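You operate a simulated robot arm through the tools that you are given. There is no shell and no other tool. Be economical: measure what you need, move in short steps, check, and stop when the job is done.

You are at the controls of a simulated robot arm. One attempt, no reset.

JOB
Pull the yellow cap off the white pipe and sand off the burr.
Fine: the cap goes in the small tan tray; put the sanding block back.
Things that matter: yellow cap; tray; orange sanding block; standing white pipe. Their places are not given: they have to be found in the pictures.

Only the result counts: the job must be done as asked and must still hold three seconds after the hand-in. Knocking over, shifting, dropping, spilling or breaking anything else fails it. A push-on lid holds only when it is set on centred and level and pressed home; a screw cap is set on level and turned clockwise until tight.

ROBOT AND FRAMES
A 7-joint arm with a two-finger parallel gripper, fixed in place. Base frame: the origin is at the foot of the arm, x ahead of it, y to its left, z up; the work surface is at about z = 0. Units: m, degrees, N and s.
With the tool pointing down near the work surface it reaches from about 0.24 to 0.62 m from the base axis. Its first joint turns from -66.0 to 66.0 degrees. Payload 2.6 kg.
The tool frame sits at the grasp point between the pads (the TCP): z along the fingers, y along the line on which they close. The tips reach 0.03 m beyond it. The gripper opens to 0.094 m. The fingers are 0.028 m wide and 0.01 m thick; the gripper's body (0.05 by 0.096 m) begins 0.055 m behind the TCP.
Orientation is that of the tool frame in the base frame, as [roll, pitch, yaw] about the fixed x, y, z axes, in that order (R = Rz(yaw) Ry(pitch) Rx(roll)). With the fingers straight down and closing along the base's y, the tool's x points along the base's -x, its y along +y and its z along -z.

CONTROLS
- The arm moves only by the tool jog_arm. Its argument "series" is a list of rows, each an object of numbers (a shift or turn left out is 0, a gripper value left out holds the last): "dx", "dy", "dz": the shift along the base's x, y, z in units of 30 mm (1.0 is 30 mm); "ax", "ay", "az": the turn, a rotation vector about the base's x, y, z in units of 6 degrees (1.0 is 6 degrees); "gripper": the closure in counts, from 0 (fully open) to 255 (shut). In form: [{"dx": .., "dy": .., "dz": .., "ax": .., "ay": .., "az": .., "gripper": ..}, ...]. A call has 1 to 10 rows; each row shifts and turns the commanded pose from where the row before left it. A call with a number of a shift or a turn outside -1 to 1 is refused whole. A row lasts 0.2 s, in which the tool goes at most 0.05 m and 8.6 degrees; a call with a longer step from one row to the next is refused whole, and so is a gripper value outside its range. Where a pose cannot be reached the arm comes as near as it can. A force on the tool above 40 N (or 10 N above the force at the start of the call, whichever is more), or a blocked arm, ends the call early, and 0.2 s more pass. Each finger travels about 0.072 m/s and halts on what it meets, pressing with about 34 N; the grip force reading is that of the motor and also rises with nothing between the fingers. The clock runs only during rows and for 0.2 s after the last one: add rows that do not move to give the fingers time. It gives the time, the measured TCP pose, the force on the tool (base axes), the opening and the grip force at its end, in the units of the frame above (readings bear some noise).
- Cameras (640 x 400 px; columns grow to the right, rows downward): "scene" is fixed at [0.0295, 0.4296, 0.5781]; the picture's right is [-0.90, -0.44, 0.00], its down [-0.23, 0.48, -0.85] and it looks along [0.37, -0.76, -0.53] (base axes); focal length 373 px, centre (320, 200). "wrist" rides on the gripper at [-0.037, 0, -0.058] in the tool frame; the picture's right is [0.00, -1.00, 0.00], its down [0.97, 0.00, -0.24] and it looks along [0.24, 0.00, 0.97] (tool axes); focal length 218 px, centre (320, 200).
- get_image(camera): a new picture of that camera. No time passes.
- locate(camera, pixels): for up to 12 pixels [column, row] of the newest picture of that camera ("zoom" is the newest enlarged one), the place [x, y, z] in the base frame of the surface seen there, good to about 0.002 m, but the place of the scene camera against the robot may be out by one fixed shift of up to 0.025 m in any direction. No time passes.
- inspect(camera, box): a new picture of the part [left, top, right, bottom] of that camera's present view, enlarged. No time passes.
- job_done(): hands the job in; it is judged then, once.

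Go step by step. Measure first, check grasps and placings, and put right what went wrong. The budget is 80 turns and 46 pictures, counting those below and the enlarged ones. Unless the task says otherwise, let go and move clear before handing in, and close with one line.

The tools are called after ">>>" as name(argument=value, ...) on one line, values as JSON. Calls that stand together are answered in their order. jog_arm: Moves the arm, as the interface text tells. Its arguments: {"type":"object","properties":{"series":{"type":"array","items":{"type":"object","properties":{"dx":{"type":"number"},"dy":{"type":"number"},"dz":{"type":"number"},"ax":{"type":"number"},"ay":{"type":"number"},"az":{"type":"number"},"gripper":{"type":"number"}}}}},"required":["series"]} The other tools are called the same way: get_image (camera) takes a picture; locate (camera, pixels) gives the place of the surface under pixels of a picture; inspect (camera, box) takes an enlarged picture of a part of a camera's view; job_done () hands the job in.

At the start:

```text
t: 0.0
tcp_pos: [0.3459, 0.1002, 0.382]
orientation: [-180.0, 0.0, 179.9]
wrist_force: [-0.6, -0.2, -0.6]
width: 0.094
finger_force: 0.0
```

scene: 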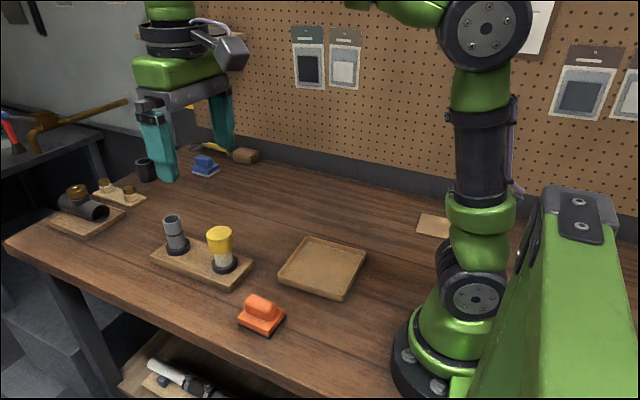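
wrist: 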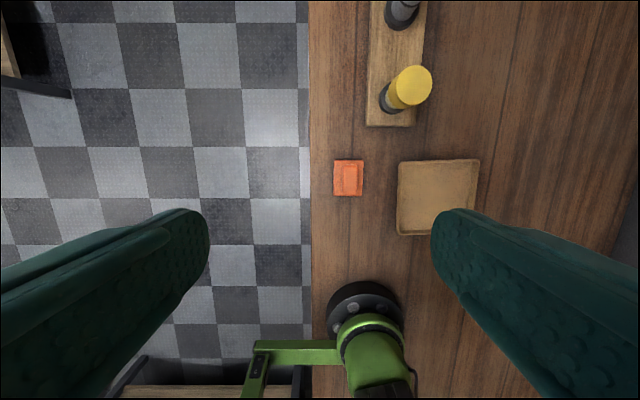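

The scene shows the yellow cap on the white pipe (px 220,240), the tan tray (322,268) and the orange block (261,315). I'll enlarge and measure them with the wrist camera.

>>> inspect(camera="scene", box=[140, 190, 380, 340])

>>> inspect(camera="wrist", box=[310, 0, 500, 250])

>>> locate(camera="wrist", pixels=[[415, 84], [385, 105], [335, 161], [363, 161], [335, 195], [363, 195], [349, 178], [399, 164], [478, 161], [474, 233], [400, 233], [437, 198]])

>>> locate(camera="scene", pixels=[[219, 232], [222, 262], [223, 270], [260, 303], [267, 334], [239, 322], [284, 316], [322, 268], [313, 237], [279, 276], [345, 300], [174, 217]])

```text
2.67 times, centred on (260, 265) of scene
```

zoom: 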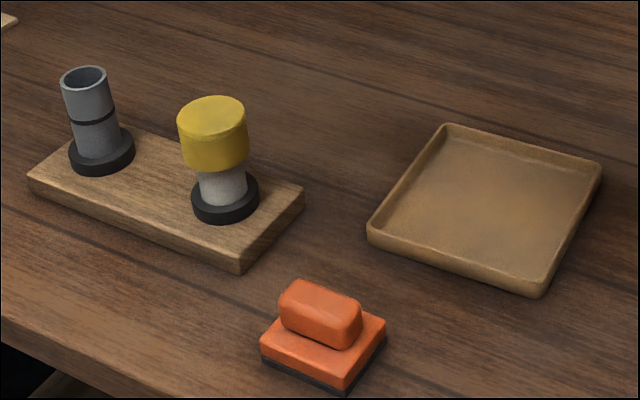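

```text
1.60 times, centred on (405, 125) of wrist
```

zoom: 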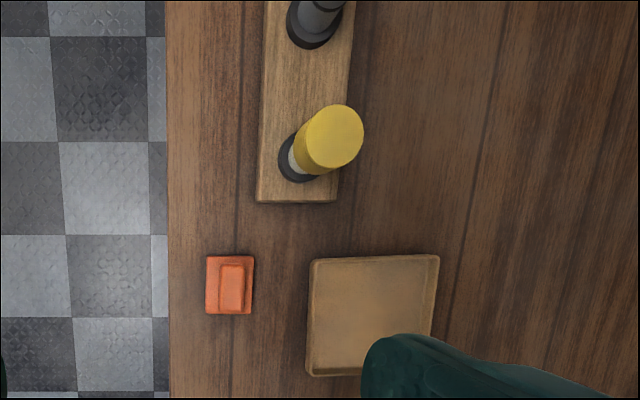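

```text
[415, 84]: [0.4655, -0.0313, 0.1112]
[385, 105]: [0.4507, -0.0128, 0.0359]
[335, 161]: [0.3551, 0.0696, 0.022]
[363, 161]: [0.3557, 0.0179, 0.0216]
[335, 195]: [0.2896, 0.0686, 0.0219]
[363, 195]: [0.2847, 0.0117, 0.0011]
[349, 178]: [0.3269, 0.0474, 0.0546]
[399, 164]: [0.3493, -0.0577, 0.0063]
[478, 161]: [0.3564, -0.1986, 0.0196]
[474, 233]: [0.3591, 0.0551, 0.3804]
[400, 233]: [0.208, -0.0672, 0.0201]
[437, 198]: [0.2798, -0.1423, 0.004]
```

```text
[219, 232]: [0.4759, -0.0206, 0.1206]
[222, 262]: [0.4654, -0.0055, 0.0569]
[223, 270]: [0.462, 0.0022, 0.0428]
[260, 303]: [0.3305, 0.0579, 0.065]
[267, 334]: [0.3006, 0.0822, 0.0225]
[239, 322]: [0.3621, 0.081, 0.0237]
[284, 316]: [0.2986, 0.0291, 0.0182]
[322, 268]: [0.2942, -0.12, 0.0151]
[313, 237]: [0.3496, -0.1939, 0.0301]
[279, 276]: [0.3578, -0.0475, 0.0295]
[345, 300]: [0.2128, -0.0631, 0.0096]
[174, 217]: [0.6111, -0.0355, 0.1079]
```

The cap top is at about (0.465, -0.031, 0.111) and the block handle at about (0.325, 0.046, 0.055). The tray spans x 0.21–0.355 and y -0.06 to -0.195. I'll move above the cap.

>>> jog_arm(series=[{"dx": 0.79, "dy": -0.87, "dz": -0.8, "gripper": 0}, {"dx": 0.79, "dy": -0.87, "dz": -0.8}, {"dx": 0.79, "dy": -0.87, "dz": -0.8}, {"dx": 0.79, "dy": -0.87, "dz": -0.8}, {"dx": 0.79, "dy": -0.87, "dz": -0.8}, {}])

>>> get_image(camera="wrist")

```text
t: 1.4
tcp_pos: [0.4646, -0.029, 0.2604]
orientation: [179.9, 0.0, 180.0]
wrist_force: [-0.5, -0.5, 1.0]
width: 0.0941
finger_force: 0.0
```

```text
41 pictures are left
```

wrist: 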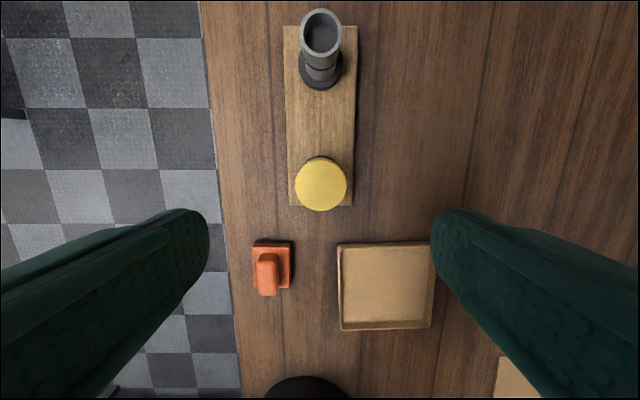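

The cap shows centred at column 320. I'll measure its edges and the block and tray again from here.

>>> locate(camera="wrist", pixels=[[320, 185], [299, 185], [344, 185], [320, 163], [320, 207], [267, 271], [267, 256], [267, 291], [260, 270], [276, 270], [385, 285], [312, 204]])

```text
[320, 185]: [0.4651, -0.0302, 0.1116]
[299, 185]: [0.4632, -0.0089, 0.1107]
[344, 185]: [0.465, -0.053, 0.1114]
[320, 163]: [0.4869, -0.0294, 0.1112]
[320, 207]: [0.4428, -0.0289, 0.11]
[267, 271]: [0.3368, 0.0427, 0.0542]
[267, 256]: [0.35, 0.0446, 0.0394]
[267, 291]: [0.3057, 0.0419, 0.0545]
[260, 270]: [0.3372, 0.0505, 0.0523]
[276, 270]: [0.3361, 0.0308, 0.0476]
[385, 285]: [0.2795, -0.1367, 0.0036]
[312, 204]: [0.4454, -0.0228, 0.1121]
```

The cap centre is (0.465, -0.0305), about 48 mm across with its top at 0.111. I'll descend to z ≈ 0.097 and close.

>>> jog_arm(series=[{"dz": -1, "dy": -0.05}, {"dz": -1}, {"dz": -1}, {"dz": -1}, {"dz": -1}, {"dz": -0.45}, {}])

>>> jog_arm(series=[{"gripper": 255}, {}, {}, {}, {}])

>>> inspect(camera="scene", box=[140, 150, 300, 290])

```text
t: 3.0
tcp_pos: [0.4668, -0.032, 0.0991]
orientation: [180.0, 0.1, 180.0]
wrist_force: [0.3, 1.0, -0.8]
width: 0.0939
finger_force: 0.0
```

```text
t: 4.2
tcp_pos: [0.4668, -0.0298, 0.0987]
orientation: [179.9, -0.1, -180.0]
wrist_force: [-13.5, 11.8, 5.0]
width: 0.0503
finger_force: 34.0
```

```text
2.86 times, centred on (220, 220) of scene
```

zoom: 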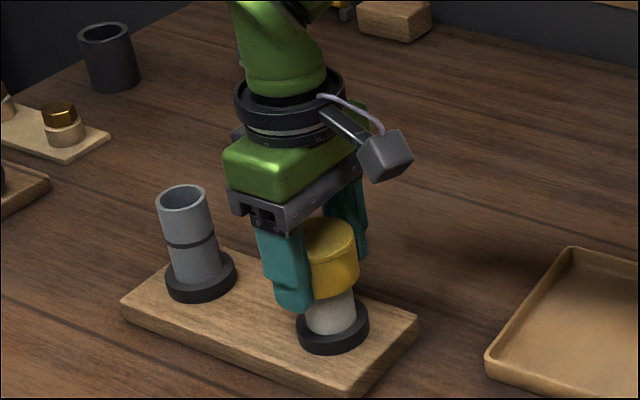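

The cap is gripped (width 0.050), with a side force of about (-13, 12). I'll relax it with tiny shifts that way, then pull up.

>>> jog_arm(series=[{"dx": -0.06, "dy": 0.05}, {}])

```text
t: 4.8
tcp_pos: [0.4653, -0.0294, 0.0991]
orientation: [-180.0, 0.1, -179.9]
wrist_force: [3.1, 5.9, -0.6]
width: 0.0498
finger_force: 34.0
```

The side force is now small, so I'll pull straight up slowly.

>>> jog_arm(series=[{"dz": 0.15}, {"dz": 0.15}, {"dz": 0.15}, {"dz": 0.15}, {"dz": 0.2}, {"dz": 0.2}, {"dz": 0.3}, {"dz": 0.3}, {}])

>>> inspect(camera="scene", box=[140, 150, 300, 290])

```text
t: 6.8
tcp_pos: [0.4636, -0.0293, 0.1464]
orientation: [179.7, -0.3, 180.0]
wrist_force: [-16.2, 10.7, -6.3]
width: 0.0494
finger_force: 34.3
```

```text
2.86 times, centred on (220, 220) of scene
```

zoom: 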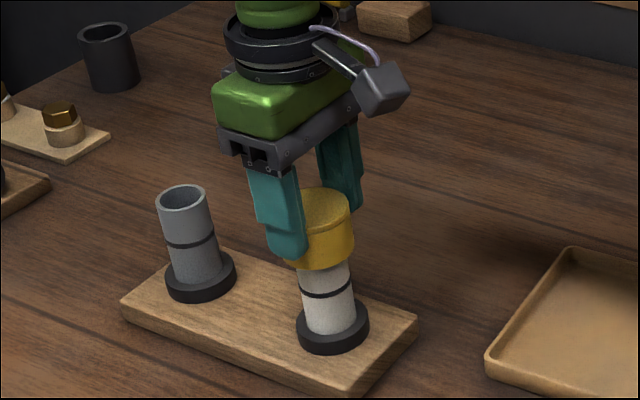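

The fingertips rose more than the cap did, so it seems to have slipped in the grip. I'll measure where the cap is now.

>>> locate(camera="zoom", pixels=[[318, 210], [330, 200], [322, 262], [326, 292], [332, 325], [288, 250], [185, 190], [335, 345]])

>>> get_image(camera="wrist")

```text
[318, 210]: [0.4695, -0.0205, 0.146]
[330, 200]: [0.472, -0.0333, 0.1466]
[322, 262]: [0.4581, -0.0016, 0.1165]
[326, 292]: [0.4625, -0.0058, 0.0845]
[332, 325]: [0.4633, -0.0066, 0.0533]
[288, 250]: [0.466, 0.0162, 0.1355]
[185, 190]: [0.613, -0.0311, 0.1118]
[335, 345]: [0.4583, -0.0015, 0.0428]
```

```text
38 pictures are left
```

wrist: 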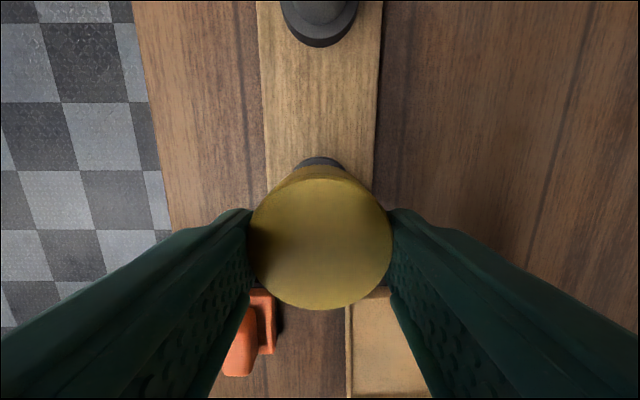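

The cap top is now at about 0.137 after correcting the scene offset, so the cap is near the pipe's end. I'll keep pulling slowly and look.

>>> jog_arm(series=[{"dz": 0.15}, {"dz": 0.15}, {"dz": 0.15}, {"dz": 0.15}, {}])

>>> inspect(camera="scene", box=[140, 150, 300, 290])

```text
t: 8.0
tcp_pos: [0.465, -0.0314, 0.165]
orientation: [180.0, 0.0, -180.0]
wrist_force: [0.9, -0.4, -0.9]
width: 0.0495
finger_force: 34.1
```

```text
2.86 times, centred on (220, 220) of scene
```

zoom: 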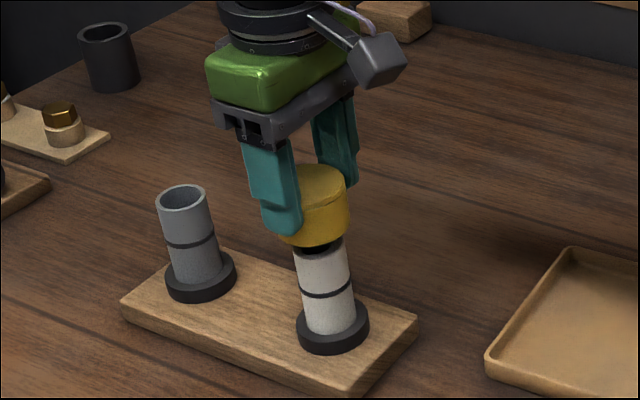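

The cap is off: the pipe's dark bore is visible and the forces are near zero. I'll lift a little and carry it over the tray centre (0.282, -0.131).

>>> jog_arm(series=[{"dz": 0.8}, {"dz": 0.4}, {"dx": -1, "dy": -0.55}, {"dx": -1, "dy": -0.55}, {"dx": -1, "dy": -0.55}, {"dx": -1, "dy": -0.55}, {"dx": -1, "dy": -0.55}, {"dx": -1, "dy": -0.55}, {}])

>>> get_image(camera="wrist")

>>> get_image(camera="scene")

```text
t: 10.0
tcp_pos: [0.2831, -0.1311, 0.1974]
orientation: [179.9, 0.0, 179.9]
wrist_force: [-0.3, -0.7, 1.1]
width: 0.0494
finger_force: 34.4
```

```text
36 pictures are left
```

wrist: 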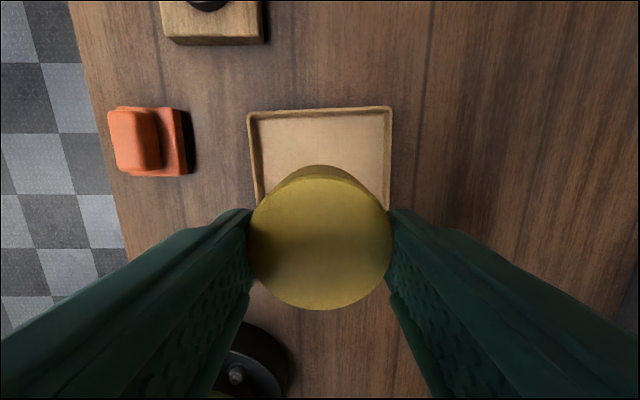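

```text
35 pictures are left
```

scene: 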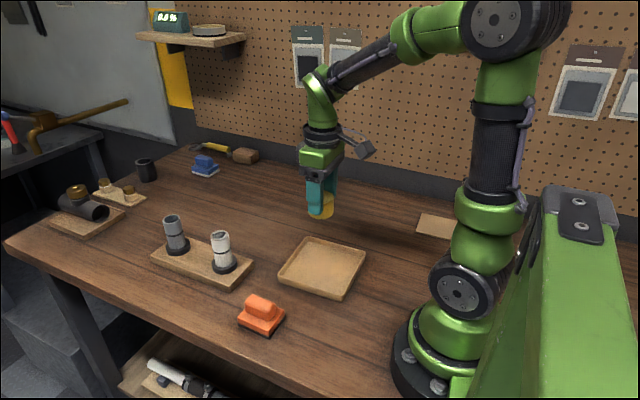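

The cap hangs level over the tray, and the tray is centred at column 320. I'll lower it to TCP z ≈ 0.045.

>>> jog_arm(series=[{"dz": -1}, {"dz": -1}, {"dz": -1}, {"dz": -1}, {"dz": -0.6}, {"dz": -0.25}, {}])

>>> inspect(camera="scene", box=[250, 180, 410, 310])

>>> inspect(camera="scene", box=[130, 0, 250, 60])

>>> inspect(camera="scene", box=[190, 220, 254, 284])

```text
t: 11.6
tcp_pos: [0.2835, -0.1319, 0.0555]
orientation: [-179.9, 0.0, -179.9]
wrist_force: [0.1, -0.2, -0.4]
width: 0.0494
finger_force: 33.9
```

```text
3.08 times, centred on (330, 245) of scene
```

zoom: 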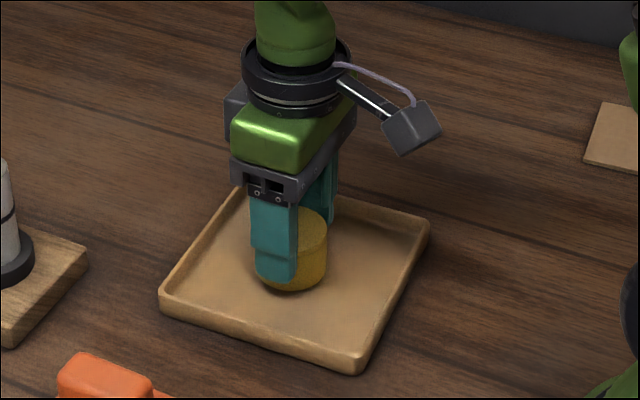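

```text
5.33 times, centred on (190, 30) of scene
```

zoom: 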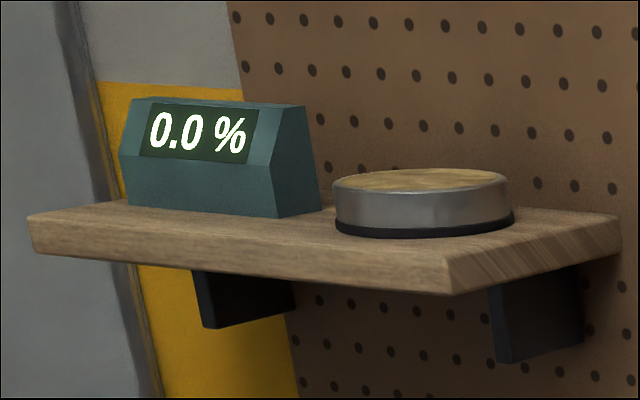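

```text
6.25 times, centred on (222, 252) of scene
```

zoom: 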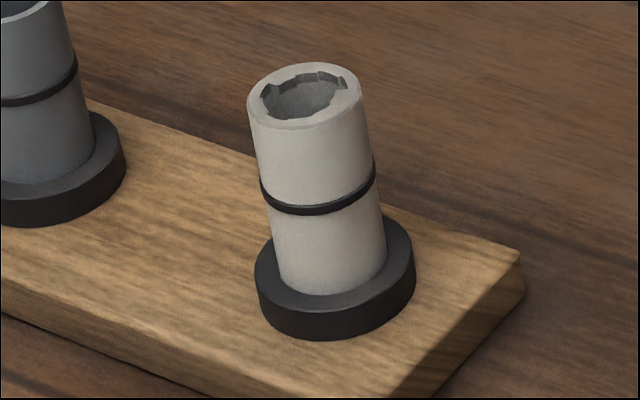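

The display reads 0.0 %, probably the sanding progress, and the burr is a ragged rim at the pipe's top. The cap is still slightly above the tray floor, so I'll lower until contact.

>>> jog_arm(series=[{"dz": -0.15}, {"dz": -0.1}, {"dz": -0.07}, {}])

```text
t: 12.6
tcp_pos: [0.2859, -0.13, 0.0467]
orientation: [-179.9, 0.3, 179.9]
wrist_force: [-1.0, 1.3, 31.1]
width: 0.049
finger_force: 33.8
```

There is firm contact (31 N up), so the cap is on the floor. I'll ease off, open part way and rise.

>>> jog_arm(series=[{"dz": 0.04}, {"gripper": 70}, {}, {}, {"dz": 0.5}, {"dz": 1}, {"dz": 1}, {"dz": 1}, {"dz": 1, "gripper": 0}, {}])

>>> get_image(camera="wrist")

```text
t: 14.8
tcp_pos: [0.2842, -0.1295, 0.1829]
orientation: [-180.0, 0.0, 180.0]
wrist_force: [0.0, 0.1, -0.2]
width: 0.0943
finger_force: 0.0
```

```text
31 pictures are left
```

wrist: 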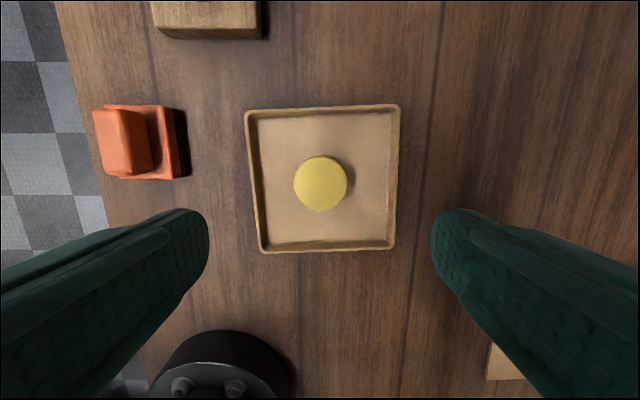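

The cap sits in the middle of the tray. Next I'll move above the orange block at about (0.325, 0.044).

>>> jog_arm(series=[{"dx": 0.228, "dy": 0.964}, {"dx": 0.228, "dy": 0.964}, {"dx": 0.228, "dy": 0.964}, {"dx": 0.228, "dy": 0.964}, {"dx": 0.228, "dy": 0.964}, {"dx": 0.228, "dy": 0.964}, {}])

>>> inspect(camera="wrist", box=[240, 130, 400, 230])

```text
t: 16.4
tcp_pos: [0.3254, 0.0446, 0.1833]
orientation: [-179.9, 0.1, 179.9]
wrist_force: [-0.6, -0.1, -0.6]
width: 0.0942
finger_force: 0.0
```

```text
4.00 times, centred on (320, 180) of wrist
```

zoom: 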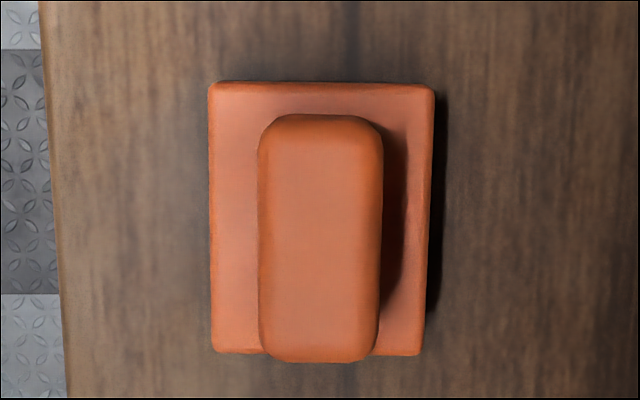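

>>> locate(camera="zoom", pixels=[[320, 240], [320, 130], [320, 350], [264, 240], [376, 240], [215, 90], [428, 92], [218, 348], [416, 350], [230, 220]])

```text
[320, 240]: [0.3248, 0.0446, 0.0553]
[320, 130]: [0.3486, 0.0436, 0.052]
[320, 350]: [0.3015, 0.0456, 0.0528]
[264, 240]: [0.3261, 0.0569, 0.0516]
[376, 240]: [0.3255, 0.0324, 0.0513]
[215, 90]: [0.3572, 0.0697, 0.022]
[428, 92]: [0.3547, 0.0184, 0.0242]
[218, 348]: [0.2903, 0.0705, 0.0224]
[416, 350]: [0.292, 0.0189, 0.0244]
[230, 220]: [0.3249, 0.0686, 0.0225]
```

The block is centred at (0.3247, 0.0446), with its handle 25 mm wide and its base top at 0.023. I'll descend to TCP z 0.057 and grip.

>>> jog_arm(series=[{"dz": -1}, {"dz": -1}, {"dz": -1}, {"dz": -0.8}, {"dz": -0.4}, {}])

>>> jog_arm(series=[{"gripper": 255}, {}, {}, {}, {}, {}])

>>> inspect(camera="scene", box=[190, 230, 340, 350])

```text
t: 17.8
tcp_pos: [0.3249, 0.0438, 0.0541]
orientation: [179.9, 0.0, -180.0]
wrist_force: [-0.2, 0.0, -0.3]
width: 0.0938
finger_force: 0.1
```

```text
t: 19.2
tcp_pos: [0.3238, 0.044, 0.0554]
orientation: [180.0, 0.1, 179.9]
wrist_force: [0.5, 0.0, 0.0]
width: 0.0314
finger_force: 34.1
```

```text
3.33 times, centred on (265, 290) of scene
```

zoom: 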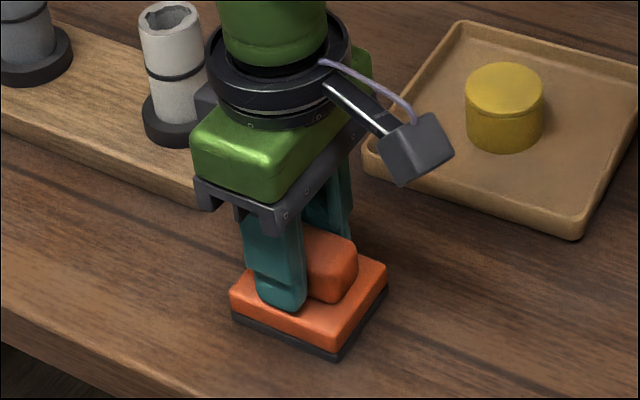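

The block is gripped (width 0.031) at TCP (0.324, 0.044, 0.055). I'll lift it and measure the pipe rim and table from the scene camera.

>>> jog_arm(series=[{"dz": 0.4}, {"dz": 1}, {"dz": 1}, {"dz": 1}, {"dz": 1}, {"dz": 0.6}, {}])

>>> inspect(camera="scene", box=[170, 160, 330, 290])

>>> get_image(camera="wrist")

```text
t: 20.8
tcp_pos: [0.3236, 0.0459, 0.2057]
orientation: [-179.9, 0.0, 180.0]
wrist_force: [0.7, 0.2, -0.5]
width: 0.0317
finger_force: 33.9
```

```text
3.08 times, centred on (250, 225) of scene
```

zoom: 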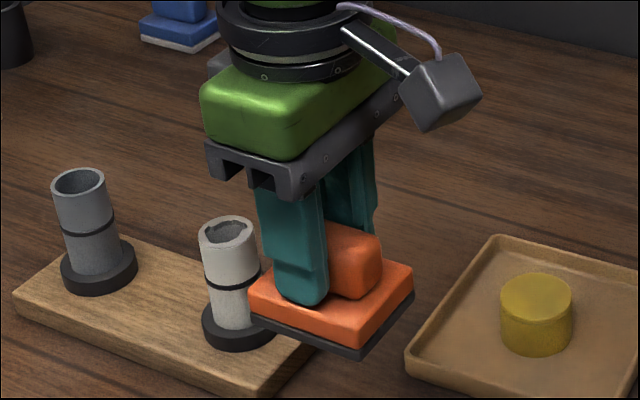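

```text
27 pictures are left
```

wrist: 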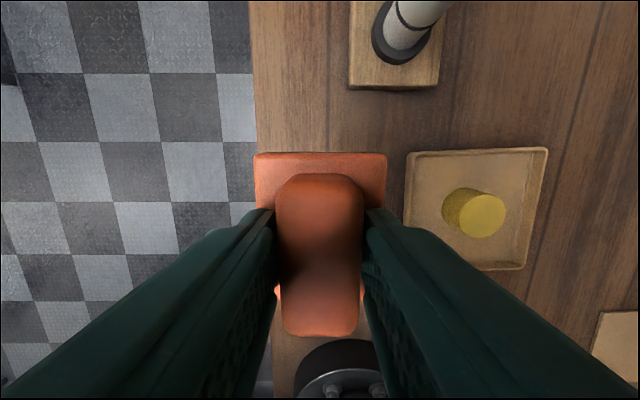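

>>> locate(camera="zoom", pixels=[[202, 243], [255, 238], [226, 217], [231, 253], [78, 172], [535, 286], [355, 240], [130, 260], [520, 260]])

>>> locate(camera="wrist", pixels=[[480, 215], [370, 80], [340, 110]])

```text
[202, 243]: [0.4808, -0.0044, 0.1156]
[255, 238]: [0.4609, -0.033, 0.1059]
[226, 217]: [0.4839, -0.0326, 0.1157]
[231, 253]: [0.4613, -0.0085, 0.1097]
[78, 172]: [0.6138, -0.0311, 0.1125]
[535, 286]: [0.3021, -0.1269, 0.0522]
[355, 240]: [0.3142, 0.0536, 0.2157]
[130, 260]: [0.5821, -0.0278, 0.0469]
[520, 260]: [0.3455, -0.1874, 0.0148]
```

```text
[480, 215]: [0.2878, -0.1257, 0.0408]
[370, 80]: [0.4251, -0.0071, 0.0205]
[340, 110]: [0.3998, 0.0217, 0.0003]
```

The pipe rim is at about z 0.1045 and centred at (0.465, -0.0305); the block's bottom is 0.055 below the TCP. I'll move over it and lower to just above contact.

>>> jog_arm(series=[{"dx": 0.943, "dy": -0.51}, {"dx": 0.943, "dy": -0.51}, {"dx": 0.943, "dy": -0.51}, {"dx": 0.943, "dy": -0.51}, {"dx": 0.943, "dy": -0.51}, {"dz": -0.6}, {"dz": -0.6}, {}])

>>> inspect(camera="scene", box=[150, 160, 310, 290])

```text
t: 22.6
tcp_pos: [0.4667, -0.0337, 0.1708]
orientation: [-179.9, 0.1, 179.9]
wrist_force: [1.0, 0.2, -1.0]
width: 0.0314
finger_force: 33.5
```

```text
3.08 times, centred on (230, 225) of scene
```

zoom: 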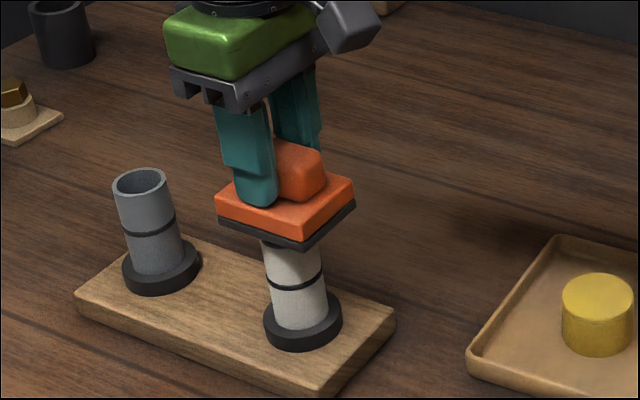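

The block is above the pipe. I'll lower it in small steps until light contact.

>>> jog_arm(series=[{"dz": -0.1, "dy": 0.06}, {"dz": -0.1}, {"dz": -0.07}, {"dz": -0.05}, {}])

```text
t: 23.8
tcp_pos: [0.4659, -0.0332, 0.1602]
orientation: [-179.9, 0.0, 180.0]
wrist_force: [-0.2, 0.5, -0.9]
width: 0.0316
finger_force: 34.2
```

>>> jog_arm(series=[{"dz": -0.03}, {"dz": -0.03}, {}])

```text
t: 24.6
tcp_pos: [0.467, -0.0318, 0.1598]
orientation: [179.9, 0.2, -180.0]
wrist_force: [-6.5, -0.1, 23.5]
width: 0.0319
finger_force: 33.9
```

Contact at 23 N. I'll ease off a little and try short strokes across the rim, then check the display.

>>> jog_arm(series=[{"dz": 0.025}, {"dx": 0.2}, {"dx": 0.2}, {"dx": -0.2}, {"dx": -0.2}, {"dx": -0.2}, {"dx": -0.2}, {"dx": 0.2}, {"dx": 0.2}, {}])

>>> get_image(camera="scene")

```text
t: 26.8
tcp_pos: [0.4655, -0.0306, 0.1602]
orientation: [180.0, 0.0, 180.0]
wrist_force: [-6.0, -1.5, 21.5]
width: 0.0316
finger_force: 33.6
```

```text
25 pictures are left
```

scene: 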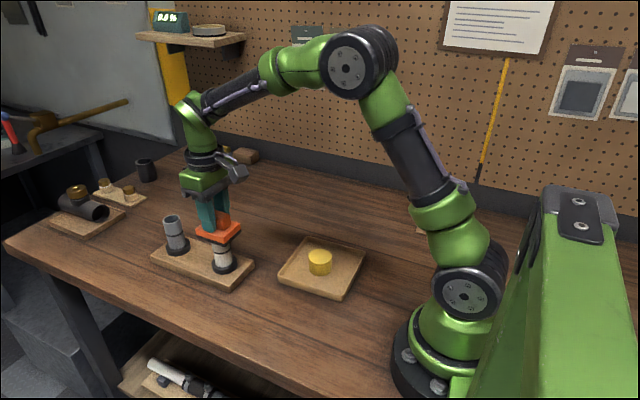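

The strokes kept about 21 N on the rim. I'll read the display and the wall note.

>>> inspect(camera="scene", box=[145, 5, 195, 35])

>>> inspect(camera="scene", box=[430, 0, 570, 70])

>>> inspect(camera="scene", box=[170, 190, 270, 290])

```text
12.80 times, centred on (170, 20) of scene
```

zoom: 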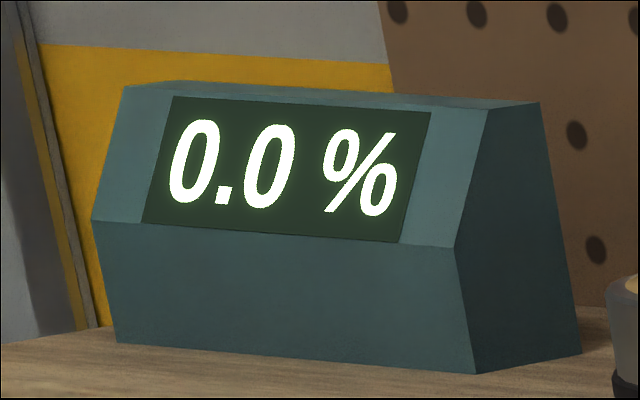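

```text
4.57 times, centred on (500, 35) of scene
```

zoom: 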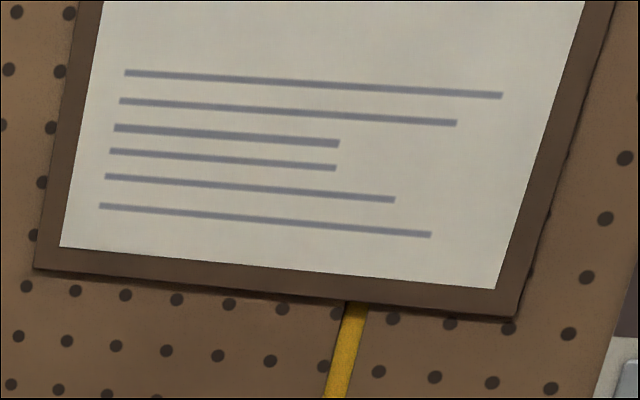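

```text
4.00 times, centred on (220, 240) of scene
```

zoom: 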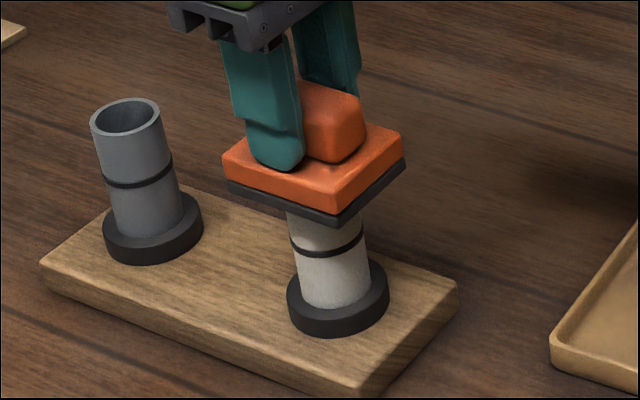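

The display still reads 0.0 %, so I'll judge by the rim itself. I'll lift, slide aside and inspect the burr.

>>> jog_arm(series=[{"dz": 0.5}, {"dz": 0.7}, {"dx": -1}, {"dx": -1}, {"dx": -1}, {}])

>>> inspect(camera="scene", box=[190, 220, 254, 284])

```text
t: 28.2
tcp_pos: [0.3753, -0.0311, 0.1967]
orientation: [-180.0, -0.1, -180.0]
wrist_force: [-0.3, 0.8, -1.1]
width: 0.0314
finger_force: 34.2
```

```text
6.25 times, centred on (222, 252) of scene
```

zoom: 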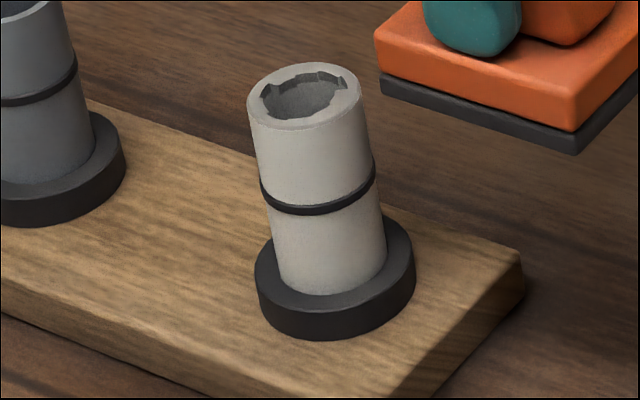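

The burr still looks the same, with its ragged inner rim at px (300,90) in the zoom. I'll go back and make more, longer strokes at moderate force.

>>> jog_arm(series=[{"dx": 1}, {"dx": 1}, {"dx": 1}, {"dz": -0.6}, {"dz": -0.5}, {}, {"dz": -0.08}, {}])

```text
t: 30.0
tcp_pos: [0.4667, -0.0314, 0.1594]
orientation: [180.0, 0.0, 179.9]
wrist_force: [0.3, 0.1, 0.2]
width: 0.0315
finger_force: 33.9
```

>>> jog_arm(series=[{"dz": -0.03}, {}])

```text
t: 30.6
tcp_pos: [0.4659, -0.0312, 0.1604]
orientation: [180.0, 0.1, 180.0]
wrist_force: [-0.4, 0.3, 3.0]
width: 0.0318
finger_force: 34.0
```

Contact at 3 N. I'll press slightly more and stroke ±15 mm in x.

>>> jog_arm(series=[{"dz": -0.013}, {"dx": 0.5}, {"dx": -0.5}, {"dx": -0.5}, {"dx": 0.5}, {"dx": 0.5}, {"dx": -0.5}, {"dx": -0.5}, {"dx": 0.5}])

>>> inspect(camera="scene", box=[145, 5, 195, 35])

```text
t: 32.6
tcp_pos: [0.4661, -0.0313, 0.1605]
orientation: [180.0, 0.0, 179.9]
wrist_force: [-9.7, -0.3, 27.8]
width: 0.0314
finger_force: 35.0
```

```text
12.80 times, centred on (170, 20) of scene
```

zoom: 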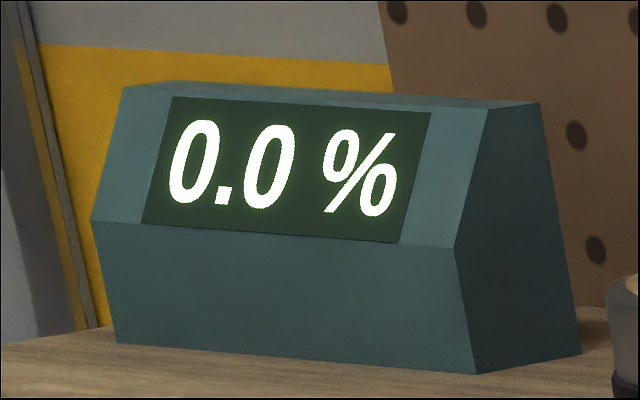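

The force drifted to 28 N and the display is unchanged. I'll lift and look closely at the pipe end with the wrist camera to find exactly where the burr is.

>>> jog_arm(series=[{"dz": 0.6}, {"dz": 0.8}, {"dy": 1}, {"dy": 1}, {"dx": -0.7, "dy": 0.6}, {}])

>>> inspect(camera="wrist", box=[360, 20, 560, 220])

>>> inspect(camera="scene", box=[202, 224, 240, 262])

```text
t: 34.0
tcp_pos: [0.4442, 0.0487, 0.1994]
orientation: [-180.0, 0.0, -180.0]
wrist_force: [-0.5, 0.2, -0.1]
width: 0.0315
finger_force: 33.6
```

```text
2.00 times, centred on (460, 120) of wrist
```

zoom: 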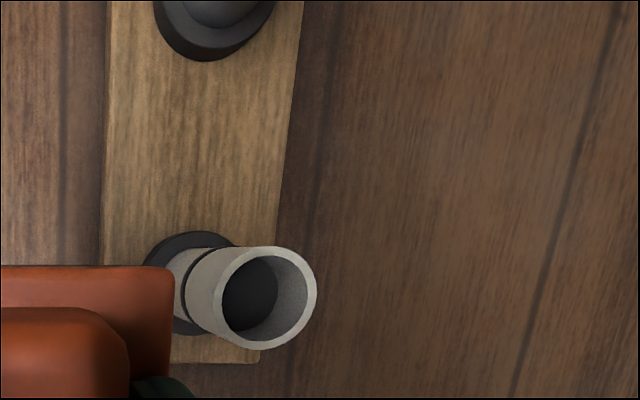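

```text
10.53 times, centred on (221, 243) of scene
```

zoom: 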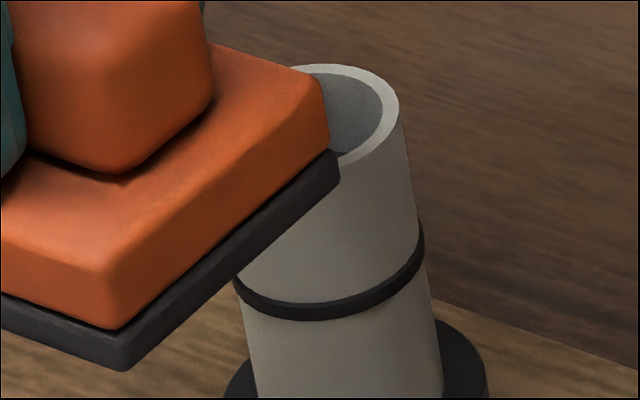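

The burr is gone: the rim is smooth all round in both views. I'll return the block to its original place, (0.324, 0.044).

>>> jog_arm(series=[{"dx": -1, "dy": -0.04}, {"dx": -1, "dy": -0.04}, {"dx": -1, "dy": -0.04}, {"dx": -1, "dy": -0.03}, {}, {}])

>>> get_image(camera="wrist")

```text
t: 35.4
tcp_pos: [0.3249, 0.0415, 0.1989]
orientation: [-179.9, 0.0, -180.0]
wrist_force: [-0.2, -0.3, -0.2]
width: 0.0314
finger_force: 34.4
```

```text
17 pictures are left
```

wrist: 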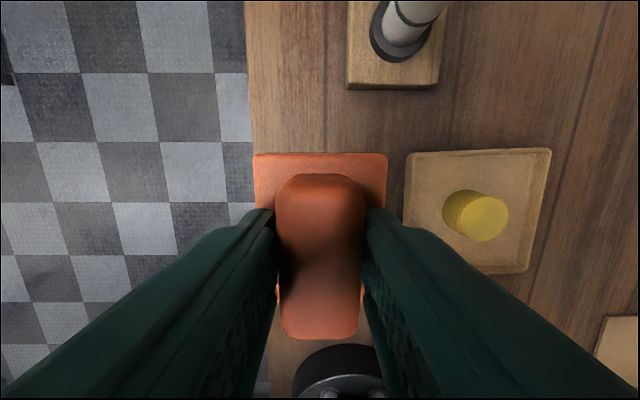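

The block hangs level above its old spot. Dead reckoning gives 4.82 units down to its resting height, so I'll descend most of that and then approach contact.

>>> jog_arm(series=[{"dz": -1, "dy": 0.04, "dx": -0.015}, {"dz": -1}, {"dz": -1}, {"dz": -1}, {"dz": -0.5}, {"dz": -0.2}, {}])

>>> jog_arm(series=[{"dz": -0.06}, {"dz": -0.04}, {}])

```text
t: 37.0
tcp_pos: [0.3246, 0.0428, 0.0572]
orientation: [-179.9, 0.0, -180.0]
wrist_force: [0.4, 0.4, -0.9]
width: 0.0314
finger_force: 33.3
```

```text
t: 37.8
tcp_pos: [0.3243, 0.0421, 0.056]
orientation: [-179.9, 0.0, -180.0]
wrist_force: [0.7, -0.3, -1.1]
width: 0.0315
finger_force: 33.6
```

There is no contact force yet, so I'll lower a touch more.

>>> jog_arm(series=[{"dz": -0.03}, {"dz": -0.02}, {}])

```text
t: 38.6
tcp_pos: [0.3244, 0.0422, 0.0547]
orientation: [180.0, -0.1, 180.0]
wrist_force: [-3.6, -0.6, 8.5]
width: 0.0316
finger_force: 34.4
```

Contact at 8.5 N means the block is resting on the bench. I'll open and rise.

>>> jog_arm(series=[{"gripper": 130}, {}, {"gripper": 60}, {}, {"dz": 0.5}, {"dz": 1}, {"dz": 1}, {"dz": 1}, {"dz": 1}, {}])

>>> get_image(camera="scene")

>>> inspect(camera="wrist", box=[240, 130, 400, 230])

>>> inspect(camera="scene", box=[190, 220, 254, 284])

```text
t: 40.8
tcp_pos: [0.3265, 0.0411, 0.1911]
orientation: [-180.0, 0.0, 180.0]
wrist_force: [-0.6, -0.2, -0.1]
width: 0.072
finger_force: 0.0
```

```text
16 pictures are left
```

scene: 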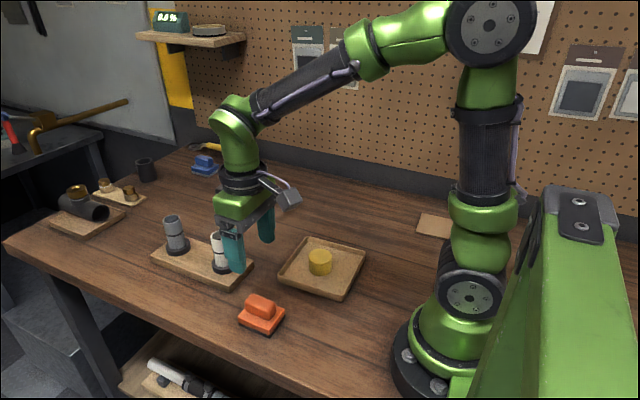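

```text
4.00 times, centred on (320, 180) of wrist
```

zoom: 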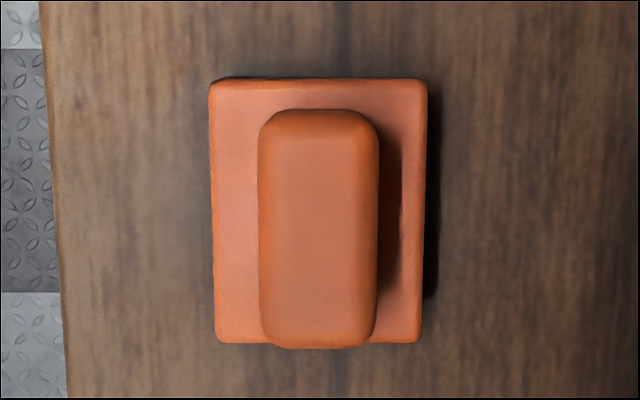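

```text
6.25 times, centred on (222, 252) of scene
```

zoom: 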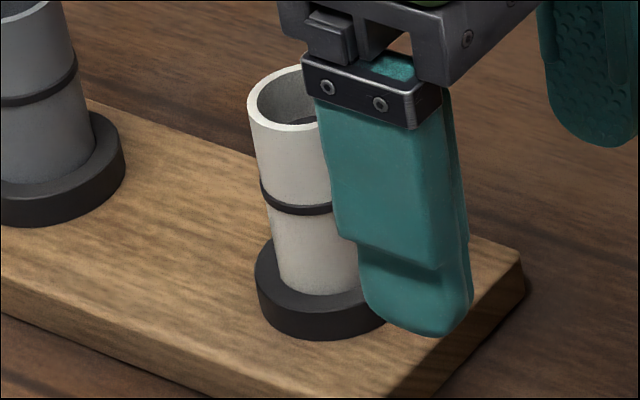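

The rim is smooth, the pipe and stand haven't moved, the cap is in the tray, and the block is back within about 2 mm of where it started. The gripper is clear, so I'm handing in.

>>> job_done()

```text
The job is handed in.
```

The yellow cap is in the tan tray, the burr on the white pipe is sanded off, and the orange sanding block is back in its place.
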